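You operate a simulated robot arm through the tools that you are given. There is no shell and no other tool. Be economical: measure what you need, move in short steps, check, and stop when the job is done.

You run a simulated two-armed robot. Do the job below in one go: nothing can be reset, and whatever is moved stays where it is left.

TASK
Stand the brown cup on the small white plate and wash off its milk ring with suds.
Fine: use the yellow cloth and put it back at its spot. Set down upright: brown cup. What is to be rubbed or washed off counts as gone when no trace of it is left.

Only the result counts: the job must be done as asked and must still hold three seconds after the hand-in. Knocking over, shifting, dropping, spilling or breaking anything else fails it. Flat cloth is picked up by pressing the open fingertips on it (5 to 10 N) and closing them slowly along it; thin cloth reads only 2 to 8 mm in the jaws.

THE ROBOT
Two 7-joint arms with two-finger parallel grippers on one trunk, on a base that drives. Base frame: it is fixed to the floor where the robot stands at the start and does not move with it; the origin is under the middle of the robot, x ahead of it, y to its left, z up. Units: cm, degrees, N and s.
The left shoulder is at the start at [5, 15.8, 118.3], the right one opposite. Each reaches about 77.6 cm from its shoulder. Places, roughly: cream cloth (8x11x4 cm) [60, -10, 40]; grey floor cloth [0, 200, 0]; milk ring [50, -20, 90]; plate [50, -60, 90]; small white plate (15x15x2 cm) [50, -60, 90]; yellow cloth (8x11x4 cm) [50, -40, 90]; yellow suds tub (10x12x4 cm) [50, 0, 90]. Payload 3.91 kg a hand.
Tool frame (each hand has its own): the origin (TCP) lies between the finger pads and is the grasp point; the fingertips stand 3 cm ahead of it; z points along the fingers, y is the line along which they close. Largest opening 11 cm; finger width 2, thickness 1; the body of the gripper, 4.8 by 11.2 cm, starts 5.5 cm behind the TCP.
Orientation is told as [roll, pitch, yaw] about the base's x, y, z axes, in that order, counted from this pose: with the fingers straight down and closing along the base's y, the tool's x points along the base's -x, its y along +y and its z along -z.

THE INTERFACE
- The arms move only by the tool drive_tool. It takes "left_moves", "right_moves" or both (then of equal length, played together; a hand with none holds still); each is text: rows parted by semicolons, each of 7 numbers parted by spaces: the shift along the tool's x, y, z in units of 30 mm (1.0 is 30 mm), then the turn, a rotation vector about the tool's x, y, z in units of 6 degrees (1.0 is 6 degrees), then the gripper command, from -1 (fully open) to 1 (shut), values between in proportion. In form: dx dy dz rx ry rz claw; .... A call has 1 to 8 rows; each row shifts and turns the commanded pose from where the row before left it, along the tool's axes as they then stand. A call with a number of a shift or a turn outside -1 to 1 is refused whole. A row lasts 0.2 s, in which the tool goes at most 5 cm and 8.6 degrees; a call with a longer step from one row to the next is refused whole, and so is a gripper value outside its range. Where a pose cannot be reached the arm comes as near as it can. A force on the tool above 40 N (or 10 N above the force at the start of the call, whichever is more), or a blocked arm, ends the call early, and 0.2 s more pass. The fingers move at their own pace (about 15.3 cm/s each) and stop on an object; they squeeze with about 44 N. The grip force told is the motor's: it shows also when the fingers shut on nothing. Time passes only in rows, and 0.2 s behind the last, so rows that do not move let the fingers close. It gives the time, the measured TCP pose, the force on the tool (base axes), the opening and the grip force at its end, in the units of the frame above (readings bear some noise), with the torque about the TCP (base axes, N m) and any sound that the robot's microphone picked up.
- Cameras (640 x 400 px; columns grow to the right, rows downward): "scene" is now at [12.66, -3.27, 134.98]; the picture's right is [-0.36, -0.93, 0.00], its down [-0.26, 0.10, -0.96] and it looks along [0.90, -0.35, -0.28] (base axes); focal length 214 px, centre (320, 200). "left" rides on the left gripper at [7.2, -1.7, -10.3] in its tool frame; the picture's right is [0.23, 0.97, 0.00], its down [-0.76, 0.18, -0.62] and it looks along [-0.61, 0.14, 0.78] (tool axes); focal length 222 px, centre (320, 200). "right" rides on the right gripper at [7.2, 1.7, -10.3] in its tool frame; the picture's right is [-0.23, 0.97, 0.00], its down [-0.76, -0.18, -0.62] and it looks along [-0.61, -0.14, 0.78] (tool axes); focal length 222 px, centre (320, 200). There is no depth. A picture from a camera that has moved, and an enlarged one, comes with that camera's place and axes in the base frame and with its lens.
- camera(camera): a new picture of that camera. The clock stands still meanwhile.
- lift_body(by): slides the trunk up (or, below 0, down) by that many cm; the arms and the scene camera ride with it, the base frame stays. It gives what a move gives, with no picture.
- base_move(legs): drives the robot by 1 to 6 legs, each [ahead, turn to the left] in cm and degrees, along the robot's own axes; the way and the turn of a leg run together, so that a leg with both is an arc; at most 150 cm and 180 degrees a leg. The arms and the cameras ride along, it lands a little off, and it stops where it bumps. It gives what a move gives.
- head_to(pan, tilt): turns the head with the scene camera to pan (to the left, within 80 degrees either way) and tilt (down, from -29 to 69), counted from straight ahead of the robot. It gives what a move gives.
- enlarge(camera, box): a new picture of the part [left, top, right, bottom] of that camera's present view, enlarged. The clock stands still meanwhile.
- finish_job(): hands the job in; it is judged then, once.

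Work in short steps. Places have to be worked out from the pictures, the camera data and where the tool is seen: move nearer, look again, correct. Check each grasp and each placing, and mend what went wrong. You have 120 turns and 100 pictures in all, those below and enlarged ones among them. Open the grippers and draw the arms clear of the work before you hand the job in, unless the task says otherwise; then end with one line.

The tools are called after "Request:" by a JSON object that holds its "method" and its "body". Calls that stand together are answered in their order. drive_tool: Moves the arms, as the interface text tells. Its arguments: {"type":"object","properties":{"left_moves":{"type":"string"},"right_moves":{"type":"string"}},"required":[]} The other tools are called the same way: lift_body (by) slides the trunk up or down; base_move (legs) drives the base; head_to (pan, tilt) turns the head that bears the scene camera; camera (camera) takes a picture; enlarge (camera, box) takes an enlarged picture of a part of a camera's view; finish_job () hands the job in.

At the start:

```text
time: 0.0
left_position: [27.93, 1.22, 127.64]
left_tcp_rot: [0.1, 0.0, 0.1]
left_ft_force: [0.7, 0.8, 0.9]
left_wrist_torque: [-0.04, 0.02, -0.02]
left_opening: 10.98
left_gripper_force: 0.1
right_position: [32.82, -43.41, 121.2]
right_tcp_rot: [-0.1, 0.0, 0.0]
right_ft_force: [0.1, 0.8, 1.0]
right_wrist_torque: [0.0, -0.04, -0.01]
right_opening: 11.01
right_gripper_force: 0.1
trunk travel left (down, up): [-42.5, 5.7]
robot x, y, heading: [-0.29, -0.1, 0.0]
head pan, tilt: [-21.1, 16.1]
```

scene: 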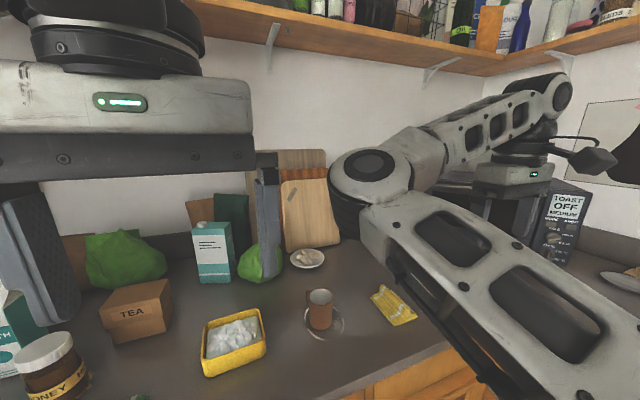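
right: 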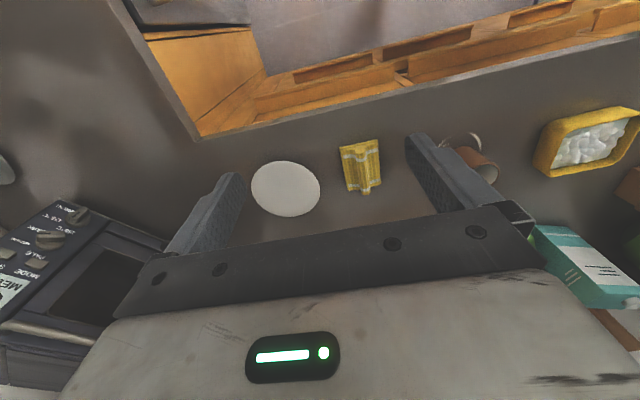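
left: 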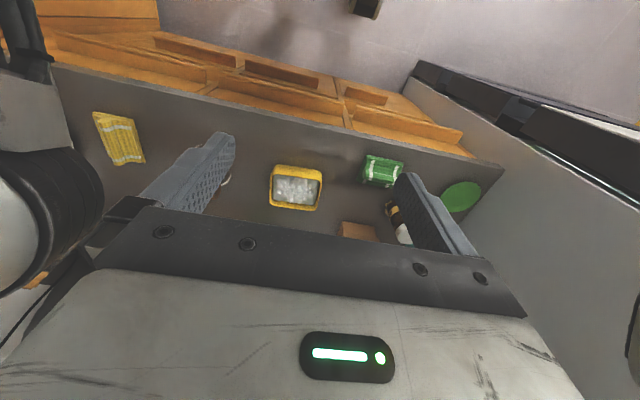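

I'll look closer at the cup with its ring, the cloth and the suds tub first.

Request:
{"method": "enlarge", "body": {"camera": "scene", "box": [190, 240, 430, 390]}}

Request:
{"method": "enlarge", "body": {"camera": "right", "box": [230, 90, 640, 346]}}

```text
2.67 times, centred on (310, 315) of scene
camera zoom: at [12.66, -3.27, 134.98], right [-0.36, -0.93, 0.0], down [-0.26, 0.1, -0.96], along [0.9, -0.35, -0.28], focal length 572 px, centre (347, -107)
```

zoom: 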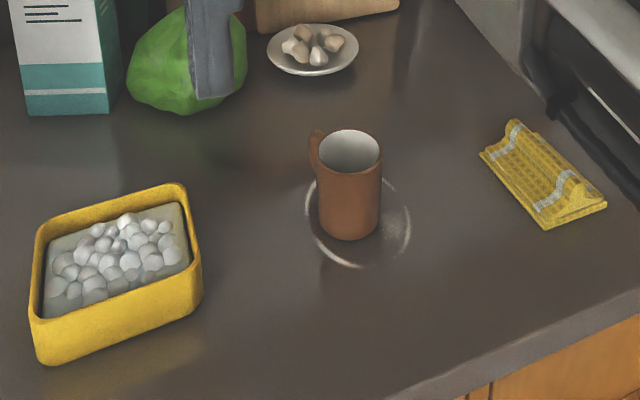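

```text
1.56 times, centred on (435, 218) of right
camera zoom: at [25.61, -41.64, 131.46], right [0.23, 0.97, 0.0], down [0.76, -0.18, 0.62], along [0.61, -0.14, -0.78], focal length 347 px, centre (140, 172)
```

zoom: 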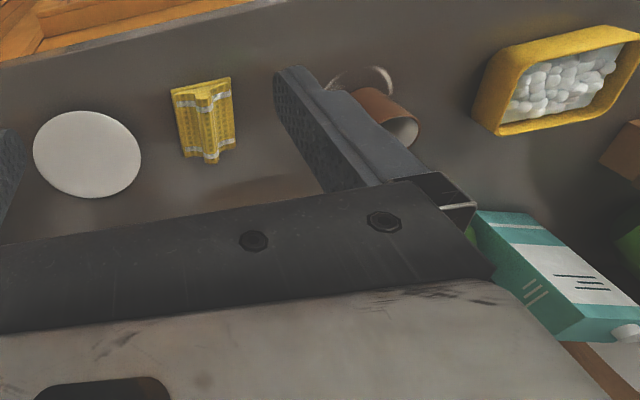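

The cup is at about [52.5, -19, 90] in the ring (about 10 cm wide), the white plate at [52, -55.5], the cloth at [50, -39]. I move the open right hand above the cup to see the handle's direction.

Request:
{"method": "drive_tool", "body": {"right_moves": "-0.8 0.98 0.2 0 0 0 -1;-0.8 0.98 0.2 0 0 0 -1;-0.8 0.98 0.2 0 0 0 -1;-0.8 0.98 0.2 0 0 0 -1;-0.8 0.98 0.2 0 0 0 -1;-0.8 0.98 0.2 0 0 0 -1;-0.8 0.98 0.2 0 0 0 -1;-0.8 0.98 0.2 0 0 0 -1"}}

Request:
{"method": "camera", "body": {"camera": "right"}}

Request:
{"method": "camera", "body": {"camera": "scene"}}

```text
time: 1.8
left_position: [27.98, 1.19, 127.65]
left_tcp_rot: [0.0, 0.1, 0.0]
left_ft_force: [0.5, 0.1, 0.1]
left_wrist_torque: [-0.05, 0.03, 0.01]
left_opening: 10.96
left_gripper_force: 0.1
right_position: [49.01, -32.43, 117.05]
right_tcp_rot: [-0.1, 0.0, -0.1]
right_ft_force: [1.0, 0.0, 0.2]
right_wrist_torque: [-0.03, 0.03, 0.01]
right_opening: 11.01
right_gripper_force: 0.0
right hand out of reach, approached as far as the arm can: row 3, 4, 5, 6, 7, 8
trunk travel left (down, up): [-42.5, 5.7]
robot x, y, heading: [-0.28, 0.28, 0.1]
head pan, tilt: [-21.1, 16.1]
```

```text
94 pictures are left
camera right: at [41.88, -30.61, 127.36], right [0.23, 0.97, 0.0], down [0.76, -0.18, 0.62], along [0.61, -0.14, -0.78], focal length 222 px, centre (320, 200)
```

right: 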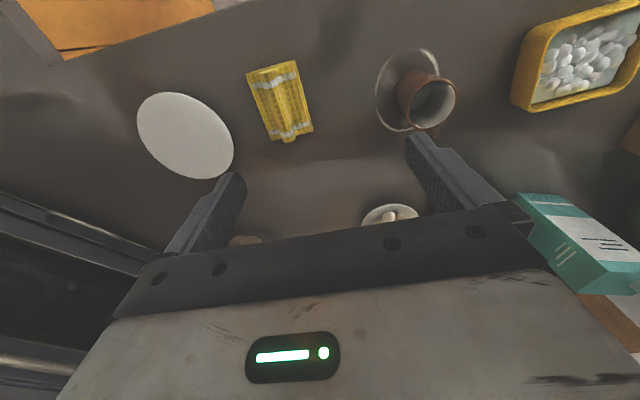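

```text
93 pictures are left
camera scene: at [12.7, -3.23, 134.98], right [-0.36, -0.93, 0.0], down [-0.26, 0.1, -0.96], along [0.9, -0.35, -0.28], focal length 214 px, centre (320, 200)
```

scene: 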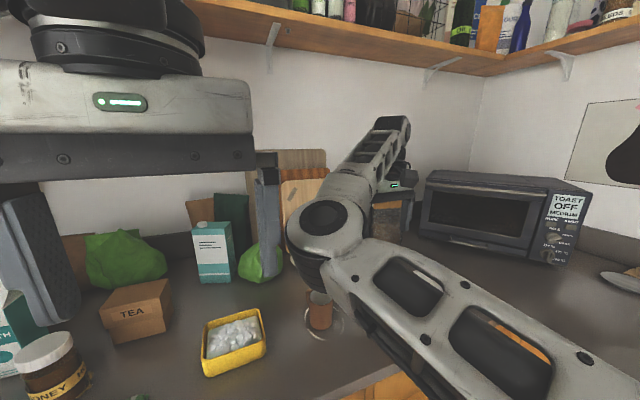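

The hand stopped short at [49, -32, 117]. I try going on to the left with lower height, in small steps, to see whether it is a joint limit.

Request:
{"method": "drive_tool", "body": {"right_moves": "0 0.7 0.3 0 0 0 -1;0 0.7 0.3 0 0 0 -1;0 0.7 0.3 0 0 0 -1;0 0.7 0 0 0 0 -1"}}

```text
time: 2.8
left_position: [27.8, 1.13, 127.7]
left_tcp_rot: [0.0, 0.0, 0.1]
left_ft_force: [0.1, 0.4, 0.5]
left_wrist_torque: [0.01, -0.02, -0.03]
left_opening: 11.01
left_gripper_force: 0.1
right_position: [51.48, -30.33, 115.11]
right_tcp_rot: [0.1, -0.1, 0.0]
right_ft_force: [-0.6, 0.1, -0.1]
right_wrist_torque: [-0.05, 0.02, 0.0]
right_opening: 11.0
right_gripper_force: 0.0
right hand out of reach, approached as far as the arm can: row 1, 2, 3, 4
trunk travel left (down, up): [-42.5, 5.7]
robot x, y, heading: [-0.28, -0.18, -0.2]
head pan, tilt: [-21.1, 16.1]
```

It still moved somewhat; I hold to see whether it is still creeping.

Request:
{"method": "drive_tool", "body": {"right_moves": "0 0 0 0 0 0 -1;0 0 0 0 0 0 -1;0 0 0 0 0 0 -1;0 0 0 0 0 0 -1"}}

```text
time: 3.8
left_position: [27.93, 1.11, 127.74]
left_tcp_rot: [-0.1, -0.1, 0.0]
left_ft_force: [0.3, 0.1, 0.6]
left_wrist_torque: [-0.03, 0.02, 0.02]
left_opening: 10.99
left_gripper_force: 0.0
right_position: [51.66, -30.34, 115.37]
right_tcp_rot: [0.0, 0.1, 0.1]
right_ft_force: [-0.5, 0.1, 0.0]
right_wrist_torque: [-0.01, 0.0, -0.01]
right_opening: 11.01
right_gripper_force: 0.0
trunk travel left (down, up): [-42.5, 5.7]
robot x, y, heading: [-0.28, -0.07, 0.3]
head pan, tilt: [-21.1, 16.1]
```

It stopped at about y = -30, likely a joint limit. I check the handle's direction enlarged to choose the yaw.

Request:
{"method": "enlarge", "body": {"camera": "right", "box": [340, 20, 500, 120]}}

```text
4.00 times, centred on (420, 70) of right
camera zoom: at [44.38, -28.51, 125.57], right [0.23, 0.97, 0.0], down [0.76, -0.18, 0.62], along [0.61, -0.14, -0.78], focal length 888 px, centre (-80, 720)
```

zoom: 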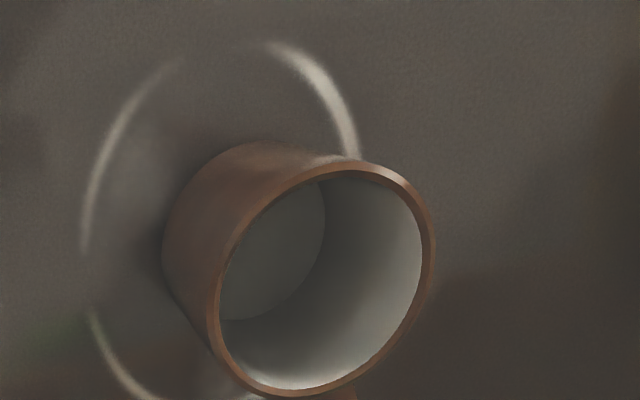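

The handle points along about +25° azimuth (mostly +x), so closing at a yaw of 0 to 40° is good. I turn the hand yaw +24° and try to move on in y.

Request:
{"method": "drive_tool", "body": {"right_moves": "0 0.2 0 0 0 -1 -1;0 0.2 0 0 0 -1 -1;0 0.2 0 0 0 -1 -1;0 0.2 0 0 0 -1 -1;0 0.5 0 0 0 0 -1;0 0.5 0 0 0 0 -1;0 0.5 0 0 0 0 -1"}}

```text
time: 5.4
left_position: [27.87, 1.3, 127.68]
left_tcp_rot: [0.0, -0.1, -0.1]
left_ft_force: [0.4, -0.6, 0.1]
left_wrist_torque: [0.0, 0.01, 0.0]
left_opening: 10.99
left_gripper_force: 0.1
right_position: [52.09, -29.57, 115.41]
right_tcp_rot: [-0.2, 0.1, 23.9]
right_ft_force: [-0.9, 0.1, -0.4]
right_wrist_torque: [0.0, -0.03, 0.04]
right_opening: 10.99
right_gripper_force: 0.1
right hand out of reach, approached as far as the arm can: row 1, 2, 3, 4, 5, 6, 7
trunk travel left (down, up): [-42.5, 5.7]
robot x, y, heading: [-0.03, 0.33, 0.0]
head pan, tilt: [-21.1, 16.1]
```

The yaw is free but the arm won't swing farther inward. I'll draw the hand back a bit and turn the base left by 20° so that the cup lies more to the right of the robot.

Request:
{"method": "drive_tool", "body": {"right_moves": "0.9 0 -0.2 0 0 0 -1;0.9 0 -0.2 0 0 0 -1;0.9 0 -0.2 0 0 0 -1;0.9 -0.3 0 0 0 0 -1"}}

Request:
{"method": "base_move", "body": {"legs": [[0, 20]]}}

Request:
{"method": "head_to", "body": {"pan": -50, "tilt": 30}}

Request:
{"method": "camera", "body": {"camera": "scene"}}

```text
time: 6.4
left_position: [28.03, 1.11, 127.82]
left_tcp_rot: [0.0, 0.1, 0.0]
left_ft_force: [0.4, 0.3, -0.5]
left_wrist_torque: [0.03, 0.0, 0.0]
left_opening: 11.01
left_gripper_force: 0.1
right_position: [43.96, -36.52, 116.84]
right_tcp_rot: [0.0, 0.1, 24.0]
right_ft_force: [0.1, 0.7, 0.2]
right_wrist_torque: [0.04, 0.0, -0.01]
right_opening: 11.0
right_gripper_force: 0.1
right hand out of reach, approached as far as the arm can: row 1, 2
trunk travel left (down, up): [-42.5, 5.7]
robot x, y, heading: [0.18, -0.08, -0.1]
head pan, tilt: [-21.1, 16.1]
```

```text
time: 7.9
left_position: [25.93, 10.62, 127.71]
left_tcp_rot: [0.0, 0.1, 20.0]
left_ft_force: [0.3, 0.3, -0.1]
left_wrist_torque: [-0.01, -0.02, 0.0]
left_opening: 11.0
left_gripper_force: 0.1
right_position: [53.84, -19.18, 117.13]
right_tcp_rot: [-0.1, 0.1, 44.0]
right_ft_force: [-0.8, -0.4, 0.4]
right_wrist_torque: [0.0, -0.01, 0.0]
right_opening: 11.01
right_gripper_force: 0.1
trunk travel left (down, up): [-42.5, 5.7]
robot x, y, heading: [-0.15, 0.41, 19.9]
head pan, tilt: [-21.1, 16.1]
```

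```text
time: 8.8
left_position: [25.89, 10.54, 127.66]
left_tcp_rot: [-0.1, 0.0, 20.0]
left_ft_force: [-0.2, -0.5, 0.9]
left_wrist_torque: [0.02, 0.0, 0.01]
left_opening: 10.99
left_gripper_force: 0.1
right_position: [53.76, -19.23, 117.04]
right_tcp_rot: [-0.1, 0.0, 44.0]
right_ft_force: [0.1, -0.7, -0.8]
right_wrist_torque: [0.03, 0.02, -0.01]
right_opening: 11.0
right_gripper_force: 0.0
trunk travel left (down, up): [-42.5, 5.7]
robot x, y, heading: [0.3, 0.0, 20.0]
head pan, tilt: [-50.0, 30.0]
```

```text
91 pictures are left
camera scene: at [11.54, -3.06, 132.75], right [-0.5, -0.87, 0.0], down [-0.43, 0.25, -0.87], along [0.75, -0.43, -0.5], focal length 214 px, centre (320, 200)
```

scene: 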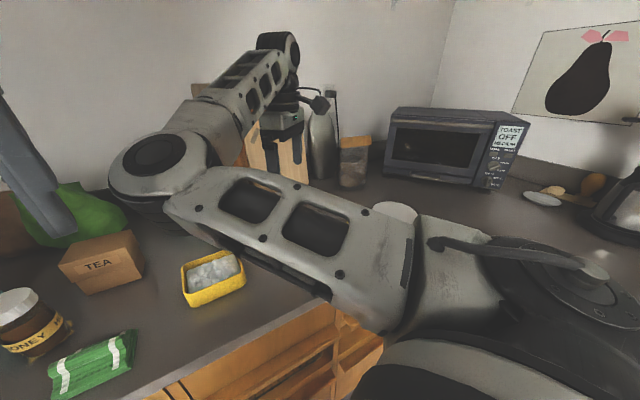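

The right hand is now nearly over the cup, with yaw 44°. I look down with the wrist camera.

Request:
{"method": "camera", "body": {"camera": "right"}}

```text
90 pictures are left
camera right: at [47.41, -22.94, 127.33], right [-0.51, 0.86, 0.0], down [0.67, 0.4, 0.62], along [0.54, 0.32, -0.78], focal length 222 px, centre (320, 200)
```

right: 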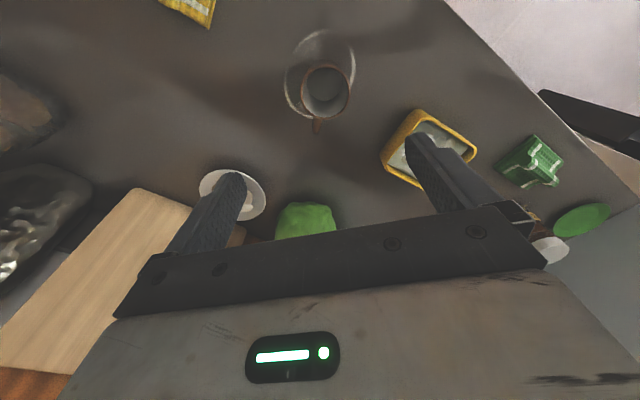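

Cup axis is at [52.8, -19.2], handle azimuth about 22°. I align, turn to yaw ~32° and descend until the tips are near the rim.

Request:
{"method": "drive_tool", "body": {"right_moves": "0.24 0.23 0 0 0 0 -1;0 0 0.8 0 0 1 -1;0 0 0.8 0 0 1 -1;0 0 0.8 0 0 0 -1;0 0 0.8 0 0 0 -1;0 0 0.8 0 0 0 -1;0 0 0 0 0 0 -1"}}

Request:
{"method": "camera", "body": {"camera": "right"}}

```text
time: 10.4
left_position: [25.82, 10.55, 127.72]
left_tcp_rot: [0.0, -0.1, 19.9]
left_ft_force: [0.2, -0.7, -0.1]
left_wrist_torque: [-0.02, 0.0, 0.0]
left_opening: 11.02
left_gripper_force: 0.1
right_position: [52.77, -19.23, 105.1]
right_tcp_rot: [-0.1, -0.1, 32.0]
right_ft_force: [-0.3, -0.7, 0.5]
right_wrist_torque: [-0.01, 0.01, -0.03]
right_opening: 11.01
right_gripper_force: 0.1
trunk travel left (down, up): [-42.5, 5.7]
robot x, y, heading: [0.27, -0.14, 20.0]
head pan, tilt: [-50.0, 30.0]
```

```text
89 pictures are left
camera right: at [45.75, -21.56, 115.41], right [-0.32, 0.95, 0.0], down [0.74, 0.25, 0.62], along [0.59, 0.2, -0.78], focal length 222 px, centre (320, 200)
```

right: 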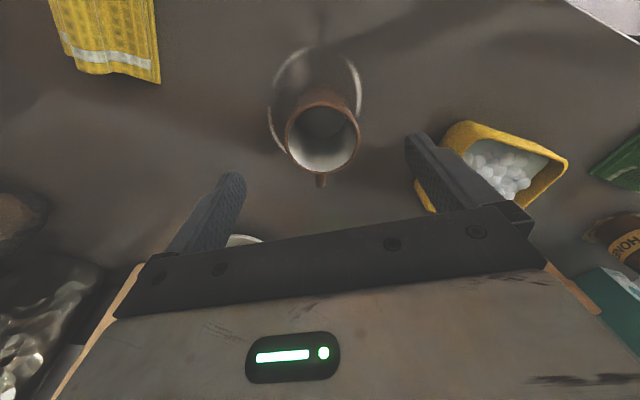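

Well centred. I descend 9 cm to z ≈ 96 around the cup.

Request:
{"method": "drive_tool", "body": {"right_moves": "0 0 0.75 0 0 0 -1;0 0 0.75 0 0 0 -1;0 0 0.75 0 0 0 -1;0 0 0.75 0 0 0 -1;0 0 0 0 0 0 -1"}}

Request:
{"method": "drive_tool", "body": {"right_moves": "0 0 0 0 0 0 -0.5;0 0 0 0 0 0 0;0 0 0 0 0 0 0.3;0 0 0 0 0 0 0.6;0 0 0 0 0 0 1;0 0 0 0 0 0 1"}}

Request:
{"method": "camera", "body": {"camera": "right"}}

```text
time: 11.6
left_position: [25.85, 10.67, 127.67]
left_tcp_rot: [0.1, 0.1, 20.0]
left_ft_force: [0.3, -0.5, -0.1]
left_wrist_torque: [-0.03, 0.03, 0.01]
left_opening: 10.99
left_gripper_force: 0.1
right_position: [52.73, -19.33, 95.88]
right_tcp_rot: [-0.1, -0.1, 32.0]
right_ft_force: [0.2, -0.2, 0.0]
right_wrist_torque: [-0.04, -0.01, 0.03]
right_opening: 11.0
right_gripper_force: 0.0
trunk travel left (down, up): [-42.5, 5.7]
robot x, y, heading: [-0.06, -0.27, 20.0]
head pan, tilt: [-50.0, 30.0]
```

```text
time: 13.0
left_position: [25.84, 10.62, 127.75]
left_tcp_rot: [0.0, 0.0, 20.0]
left_ft_force: [0.2, 0.5, 0.7]
left_wrist_torque: [0.02, 0.01, -0.01]
left_opening: 11.0
left_gripper_force: 0.1
right_position: [52.86, -19.25, 96.05]
right_tcp_rot: [0.0, 0.0, 32.0]
right_ft_force: [0.1, -0.2, -0.2]
right_wrist_torque: [0.0, 0.05, 0.03]
right_opening: 5.32
right_gripper_force: 43.9
trunk travel left (down, up): [-42.5, 5.7]
robot x, y, heading: [0.29, -0.06, 20.0]
head pan, tilt: [-50.0, 30.0]
```

```text
88 pictures are left
camera right: at [45.76, -21.61, 106.36], right [-0.32, 0.95, 0.0], down [0.74, 0.25, 0.62], along [0.59, 0.2, -0.78], focal length 222 px, centre (320, 200)
```

right: 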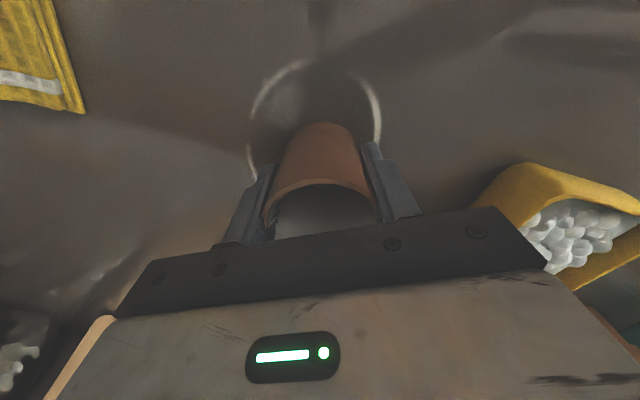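

The cup is held (5.3 cm). I lift it 9 cm and carry it toward the plate.

Request:
{"method": "drive_tool", "body": {"right_moves": "0 0 -0.5 0 0 0 1;0 0 -0.9 0 0 0 1;0 0 -0.9 0 0 0 1;0 0 -0.9 0 0 0 1;0 0 0 0 0 0 1"}}

Request:
{"method": "drive_tool", "body": {"right_moves": "0.4 -0.6 0 0 0 0 1;0.6 -0.92 0 0 0 0 1;0.6 -0.92 0 0 0 0 1;0.6 -0.92 0 0 0 0 1;0.6 -0.92 0 0 0 0 1;0.6 -0.92 0 0 0 0 1;0.6 -0.92 0 0 0 0 1;0 0 0 0 0 0 1"}}

Request:
{"method": "camera", "body": {"camera": "right"}}

```text
time: 14.2
left_position: [25.94, 10.59, 127.67]
left_tcp_rot: [0.0, 0.0, 20.0]
left_ft_force: [-0.2, 0.5, 0.0]
left_wrist_torque: [0.04, 0.02, -0.03]
left_opening: 11.0
left_gripper_force: 0.0
right_position: [52.83, -19.26, 105.46]
right_tcp_rot: [0.0, 0.0, 32.0]
right_ft_force: [-0.3, 0.6, -0.6]
right_wrist_torque: [-0.01, 0.02, 0.01]
right_opening: 5.3
right_gripper_force: 44.1
trunk travel left (down, up): [-42.5, 5.7]
robot x, y, heading: [-0.18, -0.01, 20.0]
head pan, tilt: [-50.0, 30.0]
```

```text
time: 16.0
left_position: [25.85, 10.65, 127.66]
left_tcp_rot: [-0.1, 0.0, 20.0]
left_ft_force: [0.6, 0.0, -0.1]
left_wrist_torque: [0.02, 0.0, 0.02]
left_opening: 10.99
left_gripper_force: 0.0
right_position: [52.45, -41.22, 105.63]
right_tcp_rot: [-0.1, 0.0, 32.0]
right_ft_force: [0.0, -0.2, -1.9]
right_wrist_torque: [-0.03, 0.01, -0.03]
right_opening: 5.27
right_gripper_force: 43.8
trunk travel left (down, up): [-42.5, 5.7]
robot x, y, heading: [0.12, 0.05, 20.0]
head pan, tilt: [-50.0, 30.0]
```

```text
87 pictures are left
camera right: at [45.4, -43.48, 116.0], right [-0.32, 0.95, 0.0], down [0.74, 0.25, 0.62], along [0.59, 0.2, -0.78], focal length 222 px, centre (320, 200)
```

right: 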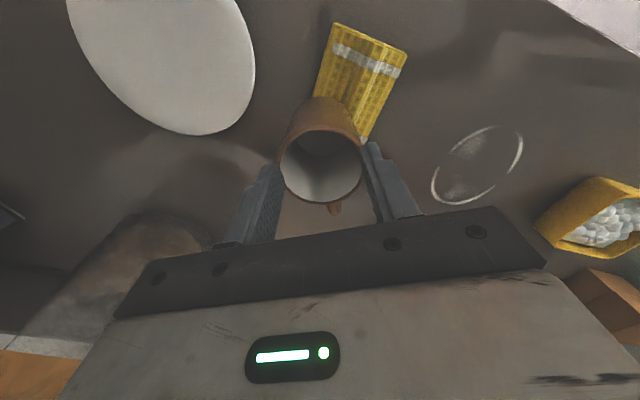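

The cup hangs well above the cloth. I go on over the plate, 14 cm more.

Request:
{"method": "drive_tool", "body": {"right_moves": "0.6 -0.92 0 0 0 0 1;0.6 -0.92 0 0 0 0 1;0.6 -0.92 0 0 0 0 1;0.6 -0.92 0 0 0 0 1;0.2 -0.3 0 0 0 0 1;0 0 0 0 0 0 1"}}

Request:
{"method": "camera", "body": {"camera": "right"}}

Request:
{"method": "camera", "body": {"camera": "scene"}}

```text
time: 17.4
left_position: [25.93, 10.61, 127.78]
left_tcp_rot: [0.1, 0.0, 19.9]
left_ft_force: [-0.1, 0.3, -0.2]
left_wrist_torque: [0.03, 0.03, -0.01]
left_opening: 11.0
left_gripper_force: 0.1
right_position: [52.11, -55.43, 105.67]
right_tcp_rot: [0.0, 0.0, 32.0]
right_ft_force: [0.0, 1.0, -1.4]
right_wrist_torque: [0.0, 0.0, 0.05]
right_opening: 5.3
right_gripper_force: 44.9
trunk travel left (down, up): [-42.5, 5.7]
robot x, y, heading: [-0.03, 0.05, 20.0]
head pan, tilt: [-50.0, 30.0]
```

```text
86 pictures are left
camera right: at [45.1, -57.74, 116.01], right [-0.32, 0.95, 0.0], down [0.74, 0.25, 0.62], along [0.59, 0.2, -0.78], focal length 222 px, centre (320, 200)
```

right: 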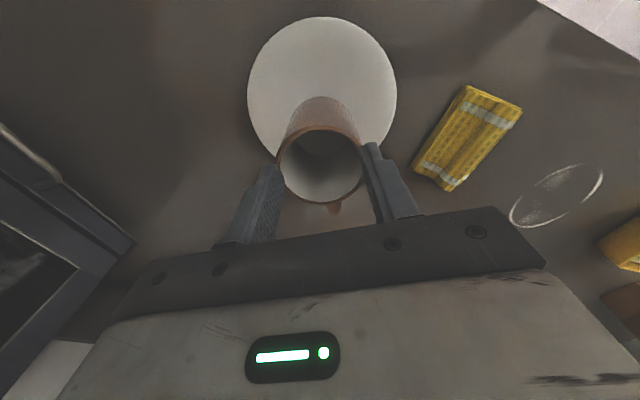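

```text
85 pictures are left
camera scene: at [11.55, -3.08, 132.74], right [-0.5, -0.87, 0.0], down [-0.43, 0.25, -0.87], along [0.75, -0.43, -0.5], focal length 214 px, centre (320, 200)
```

scene: 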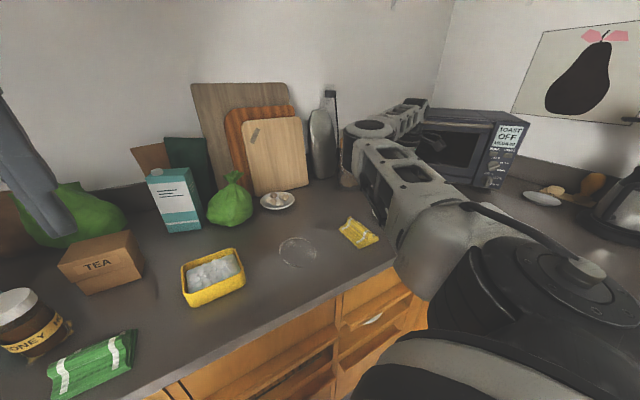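

The plate centre comes to about [51.7, -55.5], so the cup is over it. I lower to about z = 98.4, then feel for contact in small steps.

Request:
{"method": "drive_tool", "body": {"right_moves": "0 0 0.6 0 0 0 1;0 0 0.6 0 0 0 1;0 0 0.6 0 0 0 1;0 0 0.4 0 0 0 1;0 0 0.2 0 0 0 1;0 0 0 0 0 0 1"}}

Request:
{"method": "drive_tool", "body": {"right_moves": "0 0 0.1 0 0 0 1;0 0 0.1 0 0 0 1;0 0 0 0 0 0 1"}}

Request:
{"method": "camera", "body": {"camera": "right"}}

```text
time: 18.3
left_position: [25.58, 10.79, 127.74]
left_tcp_rot: [-0.3, -0.1, 20.0]
left_ft_force: [0.1, 0.1, 0.2]
left_wrist_torque: [-0.01, -0.01, 0.02]
left_opening: 11.01
left_gripper_force: 0.1
right_position: [51.88, -55.3, 100.91]
right_tcp_rot: [-0.4, 0.1, 32.0]
right_ft_force: [-5.0, 5.2, 22.3]
right_wrist_torque: [0.57, 0.29, 0.03]
right_opening: 5.29
right_gripper_force: 44.6
trunk travel left (down, up): [-42.5, 5.7]
robot x, y, heading: [-0.25, -0.23, 20.0]
head pan, tilt: [-50.0, 30.0]
stopped in row 4 (right hand): the force on the tool passed its limit at 64 N (the readings are from after the stop); the commanded pose is now the measured one
```

```text
time: 18.8
left_position: [25.63, 10.89, 127.77]
left_tcp_rot: [-0.3, 0.0, 20.0]
left_ft_force: [1.2, -0.5, -0.8]
left_wrist_torque: [-0.02, -0.01, -0.01]
left_opening: 11.0
left_gripper_force: 0.1
right_position: [52.07, -55.2, 100.85]
right_tcp_rot: [-0.6, 0.2, 32.0]
right_ft_force: [-3.6, 4.5, 24.5]
right_wrist_torque: [0.57, 0.69, -0.02]
right_opening: 5.25
right_gripper_force: 43.9
trunk travel left (down, up): [-42.5, 5.7]
robot x, y, heading: [0.54, 0.16, 20.1]
head pan, tilt: [-50.0, 30.0]
stopped in row 2 (right hand): the force on the tool passed its limit at 44 N (the readings are from after the stop); the commanded pose is now the measured one
```

```text
84 pictures are left
camera right: at [44.9, -57.51, 111.25], right [-0.32, 0.95, -0.01], down [0.74, 0.26, 0.62], along [0.59, 0.19, -0.78], focal length 222 px, centre (320, 200)
```

right: 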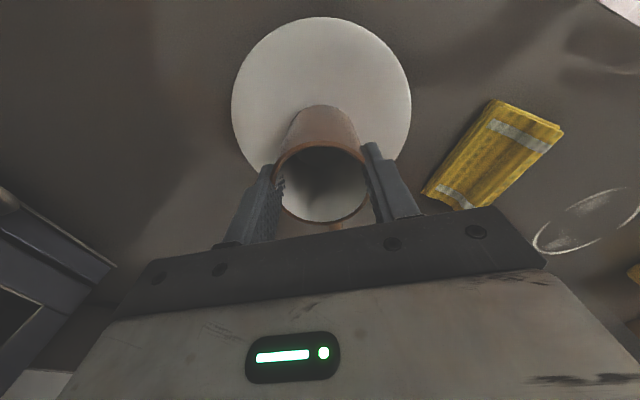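

The cup slid about 5 cm down in the grip during the lift, and it now rests on the plate (rim about 0.7 cm above the TCP). I ease the downward force before letting go.

Request:
{"method": "drive_tool", "body": {"right_moves": "0 0 -0.05 0 0 0 1;0 0 -0.05 0 0 0 1;0 0 0 0 0 0 1"}}

Request:
{"method": "enlarge", "body": {"camera": "right", "box": [200, 0, 440, 240]}}

```text
time: 19.6
left_position: [25.75, 10.75, 127.7]
left_tcp_rot: [-0.1, -0.1, 20.0]
left_ft_force: [0.4, 0.8, 0.6]
left_wrist_torque: [0.0, -0.02, 0.03]
left_opening: 10.99
left_gripper_force: 0.1
right_position: [51.99, -55.21, 100.95]
right_tcp_rot: [-0.5, 0.0, 32.0]
right_ft_force: [-4.3, 3.3, 16.9]
right_wrist_torque: [0.5, 0.58, -0.03]
right_opening: 5.26
right_gripper_force: 44.1
trunk travel left (down, up): [-42.5, 5.7]
robot x, y, heading: [-0.2, -0.22, 19.9]
head pan, tilt: [-50.0, 30.0]
```

```text
1.67 times, centred on (320, 120) of right
camera zoom: at [44.97, -57.6, 111.24], right [-0.32, 0.95, -0.01], down [0.74, 0.26, 0.62], along [0.59, 0.2, -0.78], focal length 370 px, centre (320, 333)
```

zoom: 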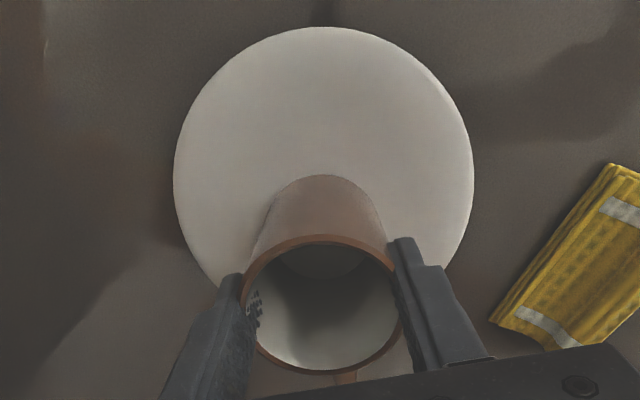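

The cup stands near the plate's centre. I relieve the rest of the force and then open slowly.

Request:
{"method": "drive_tool", "body": {"right_moves": "0 0 -0.05 0 0 0 1;0 0 -0.02 0 0 0 1;0 0 0 0 0 0 1"}}

Request:
{"method": "drive_tool", "body": {"right_moves": "0 0 0 0 0 0 0;0 0 0 0 0 0 -0.2;0 0 0 0 0 0 -0.5;0 0 0 0 0 0 -1;0 0 0 0 0 0 -1"}}

Request:
{"method": "camera", "body": {"camera": "right"}}

```text
time: 20.4
left_position: [25.79, 10.7, 127.65]
left_tcp_rot: [0.0, 0.0, 20.0]
left_ft_force: [-0.7, 0.1, 0.0]
left_wrist_torque: [-0.03, -0.01, -0.03]
left_opening: 10.98
left_gripper_force: 0.1
right_position: [52.13, -55.46, 100.99]
right_tcp_rot: [-0.5, 0.1, 32.1]
right_ft_force: [-1.6, 1.1, 2.9]
right_wrist_torque: [0.17, 0.1, 0.05]
right_opening: 5.28
right_gripper_force: 44.2
trunk travel left (down, up): [-42.5, 5.7]
robot x, y, heading: [0.23, -0.22, 20.1]
head pan, tilt: [-50.0, 30.0]
```

```text
time: 21.6
left_position: [25.86, 10.45, 127.6]
left_tcp_rot: [-0.1, 0.0, 20.0]
left_ft_force: [-0.1, 0.3, 0.2]
left_wrist_torque: [0.0, 0.0, -0.03]
left_opening: 11.0
left_gripper_force: 0.1
right_position: [52.12, -55.49, 100.89]
right_tcp_rot: [-0.4, 0.0, 31.9]
right_ft_force: [1.2, -0.5, -0.1]
right_wrist_torque: [0.0, 0.0, -0.02]
right_opening: 11.0
right_gripper_force: 0.0
trunk travel left (down, up): [-42.5, 5.7]
robot x, y, heading: [-0.25, -0.3, 19.9]
head pan, tilt: [-50.0, 30.0]
```

```text
82 pictures are left
camera right: at [45.11, -57.77, 111.27], right [-0.32, 0.95, -0.01], down [0.74, 0.26, 0.62], along [0.59, 0.2, -0.78], focal length 222 px, centre (320, 200)
```

right: 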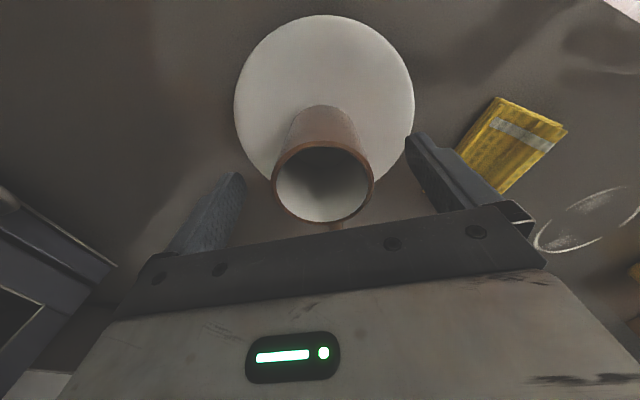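

The cup stands on the plate. I rise straight up 15 cm and move over toward the cloth, then look.

Request:
{"method": "drive_tool", "body": {"right_moves": "0 0 -0.8 0 0 0 -1;0 0 -0.9 0 0 0 -1;0 0 -0.9 0 0 0 -1;0 0 -0.9 0 0 0 -1;0 0 -0.9 0 0 0 -1;0 0 0 0 0 0 -1"}}

Request:
{"method": "drive_tool", "body": {"right_moves": "-0.5 0.85 0 0 0 0 -1;-0.55 0.92 0 0 0 0 -1;-0.55 0.92 0 0 0 0 -1;-0.55 0.92 0 0 0 0 -1;-0.55 0.92 0 0 0 0 -1;0 0 0 0 0 0 -1"}}

Request:
{"method": "camera", "body": {"camera": "right"}}

```text
time: 22.9
left_position: [25.98, 10.57, 127.7]
left_tcp_rot: [0.0, -0.1, 20.1]
left_ft_force: [0.5, -0.8, 0.1]
left_wrist_torque: [0.01, 0.01, 0.02]
left_opening: 11.01
left_gripper_force: 0.1
right_position: [52.21, -55.39, 114.21]
right_tcp_rot: [-0.4, 0.1, 32.0]
right_ft_force: [0.3, 0.6, 0.6]
right_wrist_torque: [0.01, 0.03, 0.0]
right_opening: 11.01
right_gripper_force: 0.0
trunk travel left (down, up): [-42.5, 5.7]
robot x, y, heading: [0.08, -0.1, 20.4]
head pan, tilt: [-50.0, 30.0]
```

```text
time: 24.4
left_position: [25.71, 10.53, 127.79]
left_tcp_rot: [0.1, 0.1, 20.1]
left_ft_force: [0.6, 0.3, 0.7]
left_wrist_torque: [0.0, 0.02, -0.02]
left_opening: 11.02
left_gripper_force: 0.0
right_position: [51.53, -39.62, 114.15]
right_tcp_rot: [-0.4, 0.0, 32.0]
right_ft_force: [-0.4, 0.2, -0.3]
right_wrist_torque: [0.0, -0.02, 0.0]
right_opening: 11.0
right_gripper_force: 0.0
trunk travel left (down, up): [-42.5, 5.7]
robot x, y, heading: [0.46, -0.12, 20.2]
head pan, tilt: [-50.0, 30.0]
```

```text
81 pictures are left
camera right: at [44.68, -41.84, 124.4], right [-0.32, 0.95, -0.01], down [0.74, 0.26, 0.62], along [0.59, 0.2, -0.78], focal length 222 px, centre (320, 200)
```

right: 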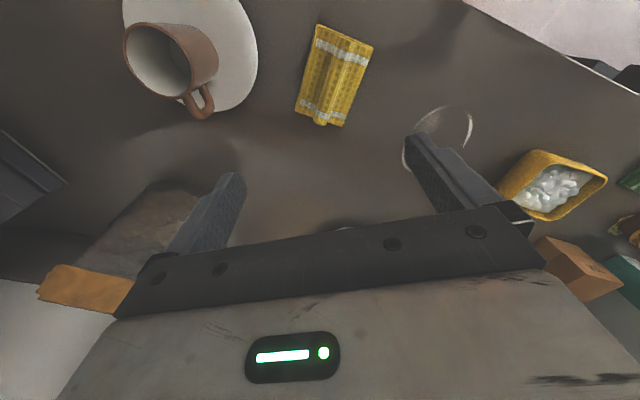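

The cup stands upright on the plate. I enlarge the cloth to find its shape and where to pinch it.

Request:
{"method": "enlarge", "body": {"camera": "right", "box": [260, 10, 420, 140]}}

Request:
{"method": "enlarge", "body": {"camera": "scene", "box": [270, 200, 400, 285]}}

```text
3.08 times, centred on (340, 75) of right
camera zoom: at [44.68, -41.84, 124.4], right [-0.32, 0.95, -0.01], down [0.74, 0.26, 0.62], along [0.59, 0.2, -0.78], focal length 684 px, centre (258, 585)
```

zoom: 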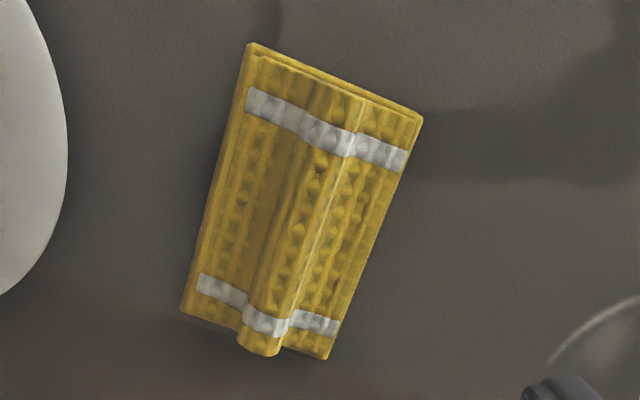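

```text
4.71 times, centred on (335, 242) of scene
camera zoom: at [11.53, -3.11, 132.74], right [-0.5, -0.87, 0.0], down [-0.43, 0.25, -0.87], along [0.75, -0.43, -0.5], focal length 1009 px, centre (249, 0)
```

zoom: 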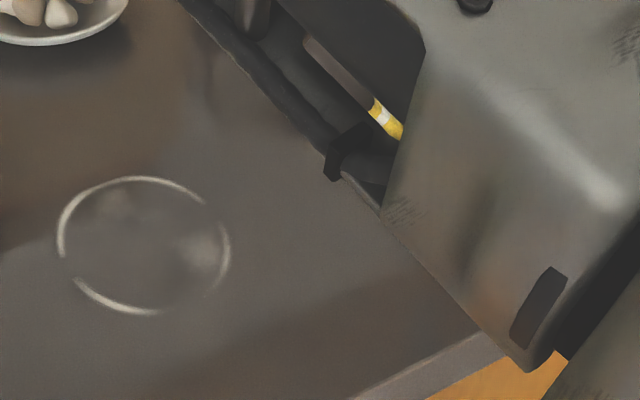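

The cloth lies axis-aligned, centre [50.2, -38.5], x 45–55.4, y -42.2 to -34.8, with a ridge along x at y ≈ -38.2. I turn to yaw 0 over it, fingers half open to straddle the ridge.

Request:
{"method": "drive_tool", "body": {"right_moves": "0 0 0 0.03 0 0.9 -1;0 0 0 0.03 0 0.9 -1;0 0 0 0 0 0.9 -1;0 0 0 0 0 0.9 -0.5;0 0 0 0 0 0.9 0;0 0 0 0 0 0.83 0;0.43 0.43 0.5 0 0 0 0;0 0 0 0 0 0 0"}}

Request:
{"method": "drive_tool", "body": {"right_moves": "0 0 0.6 0 0 0 0;0 0 0.8 0 0 0 0;0 0 0.8 0 0 0 0;0 0 0.8 0 0 0 0;0 0 0.6 0 0 0 0;0 0 0 0 0 0 0"}}

Request:
{"method": "camera", "body": {"camera": "right"}}

```text
time: 26.1
left_position: [25.84, 10.55, 127.73]
left_tcp_rot: [0.0, -0.1, 20.0]
left_ft_force: [0.4, 0.3, -0.5]
left_wrist_torque: [0.02, 0.0, -0.01]
left_opening: 11.03
left_gripper_force: 0.1
right_position: [50.56, -38.35, 112.47]
right_tcp_rot: [-0.6, -0.3, 0.0]
right_ft_force: [0.6, -0.2, -0.3]
right_wrist_torque: [-0.02, 0.02, 0.04]
right_opening: 5.5
right_gripper_force: 0.0
trunk travel left (down, up): [-42.5, 5.7]
robot x, y, heading: [0.13, 0.07, 20.0]
head pan, tilt: [-50.0, 30.0]
```

```text
time: 27.6
left_position: [25.78, 10.66, 127.81]
left_tcp_rot: [0.1, 0.0, 20.0]
left_ft_force: [0.0, 0.6, 0.5]
left_wrist_torque: [0.0, 0.01, -0.02]
left_opening: 10.99
left_gripper_force: 0.0
right_position: [50.6, -38.48, 101.63]
right_tcp_rot: [-0.7, -0.3, 0.0]
right_ft_force: [0.1, 0.5, -0.4]
right_wrist_torque: [0.0, 0.0, -0.01]
right_opening: 5.5
right_gripper_force: 0.0
trunk travel left (down, up): [-42.5, 5.7]
robot x, y, heading: [0.26, -0.09, 19.8]
head pan, tilt: [-50.0, 30.0]
```

```text
78 pictures are left
camera right: at [43.27, -36.59, 111.96], right [0.23, 0.97, -0.01], down [0.76, -0.17, 0.63], along [0.61, -0.15, -0.78], focal length 222 px, centre (320, 200)
```

right: 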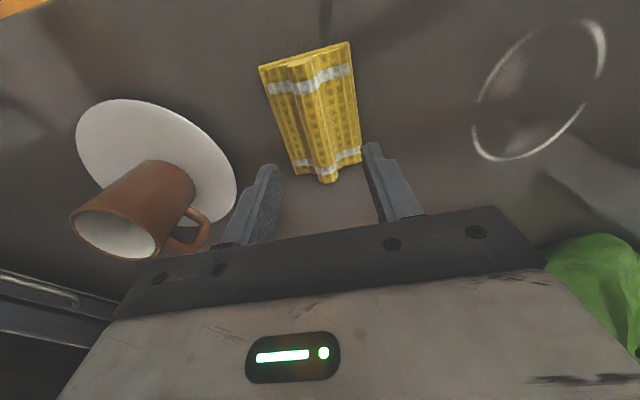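

Aligned over the ridge. I descend to about z = 95 and then press down softly.

Request:
{"method": "drive_tool", "body": {"right_moves": "0 0 0.6 0 0 0 0;0 0 0.6 0 0 0 0;0 0 0.6 0 0 0 0;0 0 0.3 0 0 0 0;0 0 0 0 0 0 0"}}

Request:
{"method": "camera", "body": {"camera": "right"}}

```text
time: 28.8
left_position: [25.8, 10.6, 127.73]
left_tcp_rot: [0.1, 0.1, 19.9]
left_ft_force: [0.2, 0.3, 0.3]
left_wrist_torque: [-0.01, 0.02, -0.03]
left_opening: 11.01
left_gripper_force: 0.1
right_position: [50.7, -38.47, 95.42]
right_tcp_rot: [-0.7, -0.3, 0.1]
right_ft_force: [0.3, -0.1, 0.4]
right_wrist_torque: [-0.03, 0.01, 0.02]
right_opening: 5.51
right_gripper_force: 0.2
trunk travel left (down, up): [-42.5, 5.7]
robot x, y, heading: [0.08, 0.01, 19.9]
head pan, tilt: [-50.0, 30.0]
```

```text
77 pictures are left
camera right: at [43.29, -36.57, 105.74], right [0.23, 0.97, -0.01], down [0.76, -0.17, 0.63], along [0.61, -0.15, -0.78], focal length 222 px, centre (320, 200)
```

right: 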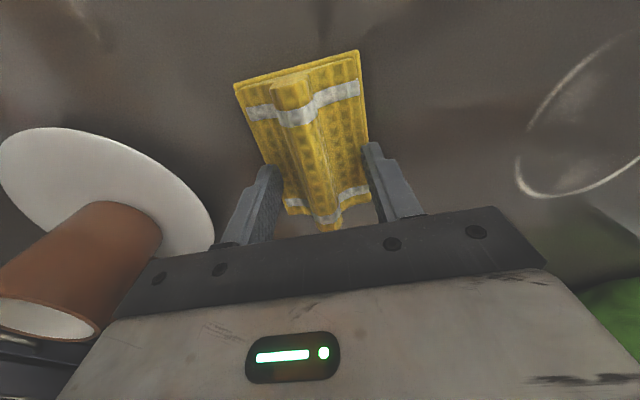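

No contact yet; I go down in 3 mm steps.

Request:
{"method": "drive_tool", "body": {"right_moves": "0 0 0.15 0 0 0 0;0 0 0.15 0 0 0 0;0 0 0.1 0 0 0 0;0 0 0 0 0 0 0"}}

```text
time: 29.5
left_position: [25.65, 10.81, 127.93]
left_tcp_rot: [-0.2, -0.1, 20.0]
left_ft_force: [0.4, -0.3, -0.5]
left_wrist_torque: [-0.01, -0.01, 0.03]
left_opening: 10.97
left_gripper_force: 0.0
right_position: [50.5, -38.61, 95.31]
right_tcp_rot: [-1.0, -1.1, 0.0]
right_ft_force: [-7.4, 3.7, 22.9]
right_wrist_torque: [0.8, 0.38, 0.3]
right_opening: 5.65
right_gripper_force: 1.3
trunk travel left (down, up): [-42.5, 5.7]
robot x, y, heading: [-0.01, 0.27, 19.9]
head pan, tilt: [-50.0, 30.0]
stopped in row 3 (right hand): the force on the tool passed its limit at 44 N (the readings are from after the stop); the commanded pose is now the measured one
```

Contact at 95.3 with 23 N; I ease off about 1.8 mm toward 5–10 N.

Request:
{"method": "drive_tool", "body": {"right_moves": "0 0 -0.03 0 0 0 0;0 0 -0.03 0 0 0 0;0 0 0 0 0 0 0"}}

Request:
{"method": "camera", "body": {"camera": "right"}}

```text
time: 30.3
left_position: [25.52, 10.71, 127.73]
left_tcp_rot: [0.0, -0.1, 20.0]
left_ft_force: [0.1, 0.5, -0.3]
left_wrist_torque: [0.02, 0.01, -0.03]
left_opening: 11.01
left_gripper_force: 0.1
right_position: [50.63, -38.53, 95.33]
right_tcp_rot: [-1.0, -1.0, 0.0]
right_ft_force: [-6.1, 1.2, 22.7]
right_wrist_torque: [0.76, 0.35, 0.17]
right_opening: 5.56
right_gripper_force: 1.0
trunk travel left (down, up): [-42.5, 5.7]
robot x, y, heading: [-0.09, 0.42, 19.8]
head pan, tilt: [-50.0, 30.0]
```

```text
76 pictures are left
camera right: at [43.22, -36.58, 105.46], right [0.23, 0.97, -0.01], down [0.75, -0.17, 0.64], along [0.62, -0.15, -0.77], focal length 222 px, centre (320, 200)
```

right: 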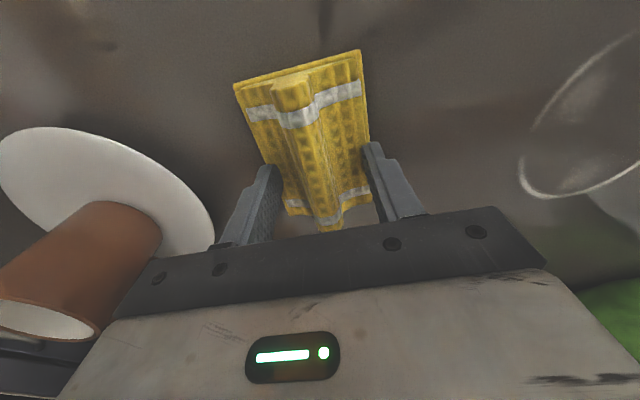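

Still 22.7 N; I ease off more.

Request:
{"method": "drive_tool", "body": {"right_moves": "0 0 -0.05 0 0 0 0;0 0 0 0 0 0 0"}}

```text
time: 30.9
left_position: [25.68, 10.76, 127.66]
left_tcp_rot: [-0.1, -0.1, 20.1]
left_ft_force: [-1.0, 0.1, -0.5]
left_wrist_torque: [0.01, 0.02, -0.02]
left_opening: 11.02
left_gripper_force: 0.1
right_position: [50.67, -38.44, 95.27]
right_tcp_rot: [-1.0, -0.8, 0.1]
right_ft_force: [-4.2, 2.0, 13.2]
right_wrist_torque: [0.49, 0.23, 0.13]
right_opening: 5.57
right_gripper_force: 1.2
trunk travel left (down, up): [-42.5, 5.7]
robot x, y, heading: [0.24, -0.04, 20.0]
head pan, tilt: [-50.0, 30.0]
```

Now 13 N; one more small ease, then I close slowly.

Request:
{"method": "drive_tool", "body": {"right_moves": "0 0 -0.03 0 0 0 0;0 0 0 0 0 0 0"}}

Request:
{"method": "drive_tool", "body": {"right_moves": "0 0 0 0 0 0 0.15;0 0 0 0 0 0 0.3;0 0 0 0 0 0 0.45;0 0 0 0 0 0 0.6;0 0 0 0 0 0 0.75;0 0 0 0 0 0 0.9;0 0 0 0 0 0 1;0 0 0 0 0 0 1"}}

Request:
{"method": "camera", "body": {"camera": "right"}}

```text
time: 31.5
left_position: [25.7, 10.61, 127.79]
left_tcp_rot: [0.0, 0.0, 20.0]
left_ft_force: [-0.8, 0.0, 0.2]
left_wrist_torque: [0.0, -0.01, -0.02]
left_opening: 11.0
left_gripper_force: 0.1
right_position: [50.7, -38.44, 95.32]
right_tcp_rot: [-0.7, -0.9, 0.2]
right_ft_force: [-2.4, 1.5, 4.9]
right_wrist_torque: [0.22, 0.11, 0.03]
right_opening: 5.58
right_gripper_force: 0.0
trunk travel left (down, up): [-42.5, 5.7]
robot x, y, heading: [-0.38, -0.11, 20.2]
head pan, tilt: [-50.0, 30.0]
```

```text
time: 33.3
left_position: [25.87, 10.65, 127.77]
left_tcp_rot: [0.1, 0.0, 20.0]
left_ft_force: [-0.7, 0.5, -0.2]
left_wrist_torque: [-0.04, -0.01, -0.03]
left_opening: 11.0
left_gripper_force: 0.0
right_position: [50.78, -38.51, 95.43]
right_tcp_rot: [-0.9, -0.8, 0.0]
right_ft_force: [-0.1, -1.5, 4.8]
right_wrist_torque: [0.14, 0.03, 0.03]
right_opening: 1.93
right_gripper_force: 44.1
trunk travel left (down, up): [-42.5, 5.7]
robot x, y, heading: [0.01, 0.07, 19.7]
head pan, tilt: [-50.0, 30.0]
```

```text
75 pictures are left
camera right: at [43.35, -36.67, 105.56], right [0.23, 0.97, -0.01], down [0.75, -0.17, 0.64], along [0.62, -0.15, -0.77], focal length 222 px, centre (320, 200)
```

right: 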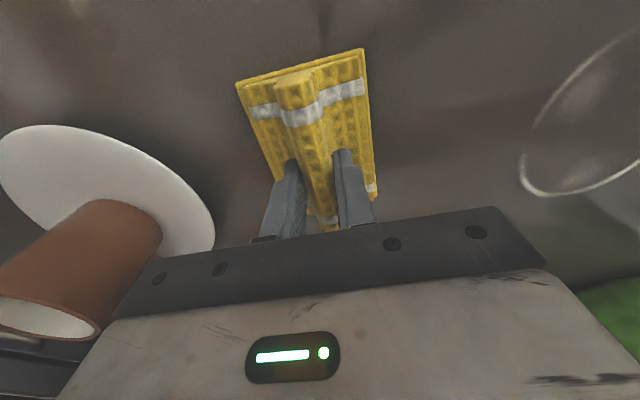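

The ridge is held (1.9 cm, 44 N). I lift gently by 2 cm and look.

Request:
{"method": "drive_tool", "body": {"right_moves": "0 0 -0.1 0 0 0 1;0 0 -0.2 0 0 0 1;0 0 -0.3 0 0 0 1;0 0 -0.3 0 0 0 1;0 0 -0.3 0 0 0 1;0 0 -0.3 0 0 0 1;0 0 0 0 0 0 1"}}

Request:
{"method": "camera", "body": {"camera": "right"}}

```text
time: 34.9
left_position: [25.85, 10.55, 127.64]
left_tcp_rot: [0.1, -0.1, 20.0]
left_ft_force: [0.0, 0.1, -0.3]
left_wrist_torque: [0.0, 0.0, 0.03]
left_opening: 11.0
left_gripper_force: 0.1
right_position: [50.84, -38.53, 99.83]
right_tcp_rot: [-0.8, -0.8, 0.0]
right_ft_force: [0.1, 0.2, -0.7]
right_wrist_torque: [-0.01, -0.06, 0.01]
right_opening: 1.93
right_gripper_force: 44.3
trunk travel left (down, up): [-42.5, 5.7]
robot x, y, heading: [0.0, -0.08, 20.4]
head pan, tilt: [-50.0, 30.0]
```

```text
74 pictures are left
camera right: at [43.36, -36.6, 110.05], right [0.23, 0.97, -0.01], down [0.75, -0.17, 0.64], along [0.62, -0.15, -0.77], focal length 222 px, centre (320, 200)
```

right: 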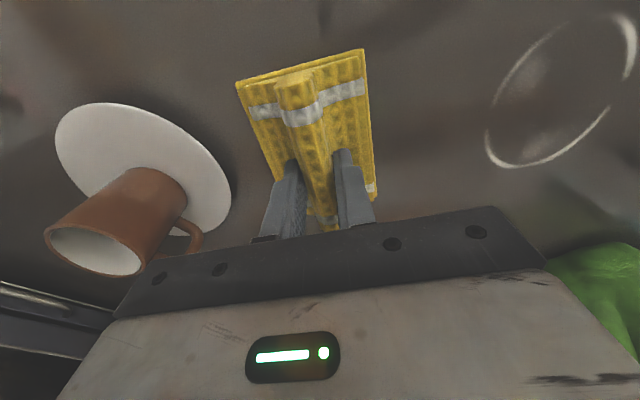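

Held without slipping. I raise the cloth to z ≈ 112, pull back a little and turn the base left 20° to bring the tub within reach.

Request:
{"method": "drive_tool", "body": {"right_moves": "0 0 -0.4 0 0 0 1;0 0 -0.6 0 0 0 1;0.2 0 -0.7 0 0 0 1;0.4 0 -0.7 0 0 0 1;0.4 0 -0.7 0 0 0 1;0.4 0 -0.6 0 0 0 1;0.4 0 -0.4 0 0 0 1;0 0 0 0 0 0 1"}}

Request:
{"method": "base_move", "body": {"legs": [[0, 20]]}}

Request:
{"method": "camera", "body": {"camera": "right"}}

Request:
{"method": "camera", "body": {"camera": "scene"}}

```text
time: 36.7
left_position: [25.89, 10.64, 127.82]
left_tcp_rot: [0.0, 0.0, 20.0]
left_ft_force: [-0.3, 0.4, -0.2]
left_wrist_torque: [-0.03, 0.01, 0.02]
left_opening: 10.98
left_gripper_force: 0.1
right_position: [45.19, -38.42, 112.07]
right_tcp_rot: [-0.9, -0.8, 0.0]
right_ft_force: [0.4, -0.4, -0.3]
right_wrist_torque: [-0.01, -0.02, -0.05]
right_opening: 1.89
right_gripper_force: 44.2
trunk travel left (down, up): [-42.5, 5.7]
robot x, y, heading: [-0.3, 0.06, 20.2]
head pan, tilt: [-50.0, 30.0]
```

```text
time: 38.1
left_position: [20.79, 18.79, 127.61]
left_tcp_rot: [-0.1, 0.1, 39.9]
left_ft_force: [0.4, 0.8, -0.1]
left_wrist_torque: [-0.05, 0.0, 0.01]
left_opening: 11.0
left_gripper_force: 0.1
right_position: [55.57, -20.59, 112.11]
right_tcp_rot: [-0.9, -0.9, 20.0]
right_ft_force: [0.7, -0.7, -0.7]
right_wrist_torque: [-0.01, 0.0, -0.03]
right_opening: 1.95
right_gripper_force: 44.1
trunk travel left (down, up): [-42.5, 5.7]
robot x, y, heading: [-0.41, 0.18, 40.2]
head pan, tilt: [-50.0, 30.0]
```

```text
73 pictures are left
camera right: at [47.95, -21.32, 122.25], right [-0.12, 0.99, -0.01], down [0.76, 0.1, 0.64], along [0.63, 0.07, -0.77], focal length 222 px, centre (320, 200)
```

right: 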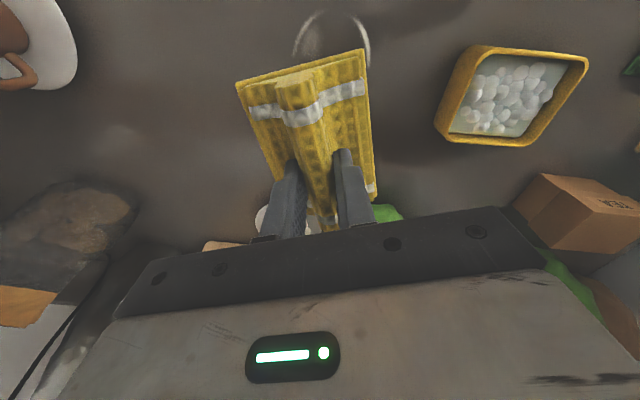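

```text
72 pictures are left
camera scene: at [11.9, 1.12, 132.75], right [-0.17, -0.98, 0.0], down [-0.49, 0.09, -0.87], along [0.85, -0.15, -0.5], focal length 214 px, centre (320, 200)
```

scene: 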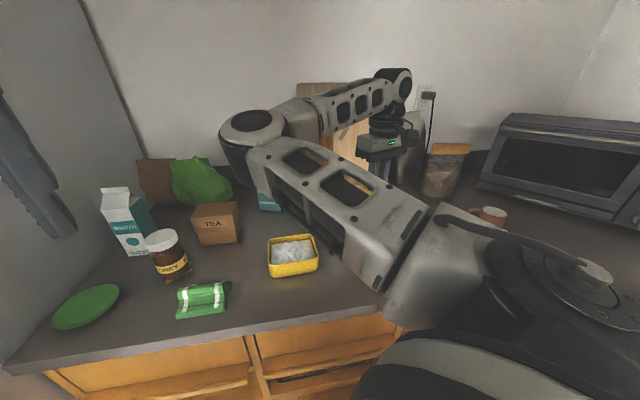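

I enlarge the tub to get its edges and level.

Request:
{"method": "enlarge", "body": {"camera": "right", "box": [420, 30, 600, 160]}}

Request:
{"method": "enlarge", "body": {"camera": "scene", "box": [250, 220, 340, 290]}}

```text
3.08 times, centred on (510, 95) of right
camera zoom: at [47.95, -21.32, 122.25], right [-0.12, 0.99, -0.01], down [0.76, 0.1, 0.64], along [0.63, 0.07, -0.77], focal length 684 px, centre (-265, 523)
```

zoom: 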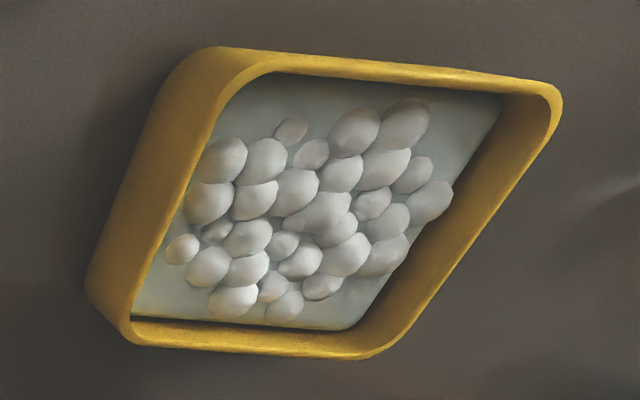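

```text
5.71 times, centred on (295, 255) of scene
camera zoom: at [11.9, 1.12, 132.75], right [-0.17, -0.98, 0.0], down [-0.49, 0.09, -0.87], along [0.85, -0.15, -0.5], focal length 1226 px, centre (463, -114)
```

zoom: 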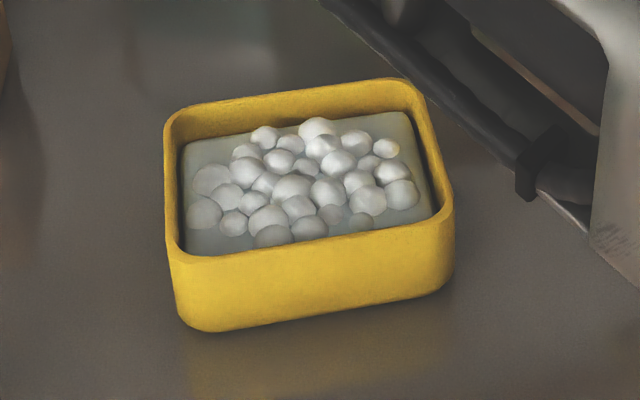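

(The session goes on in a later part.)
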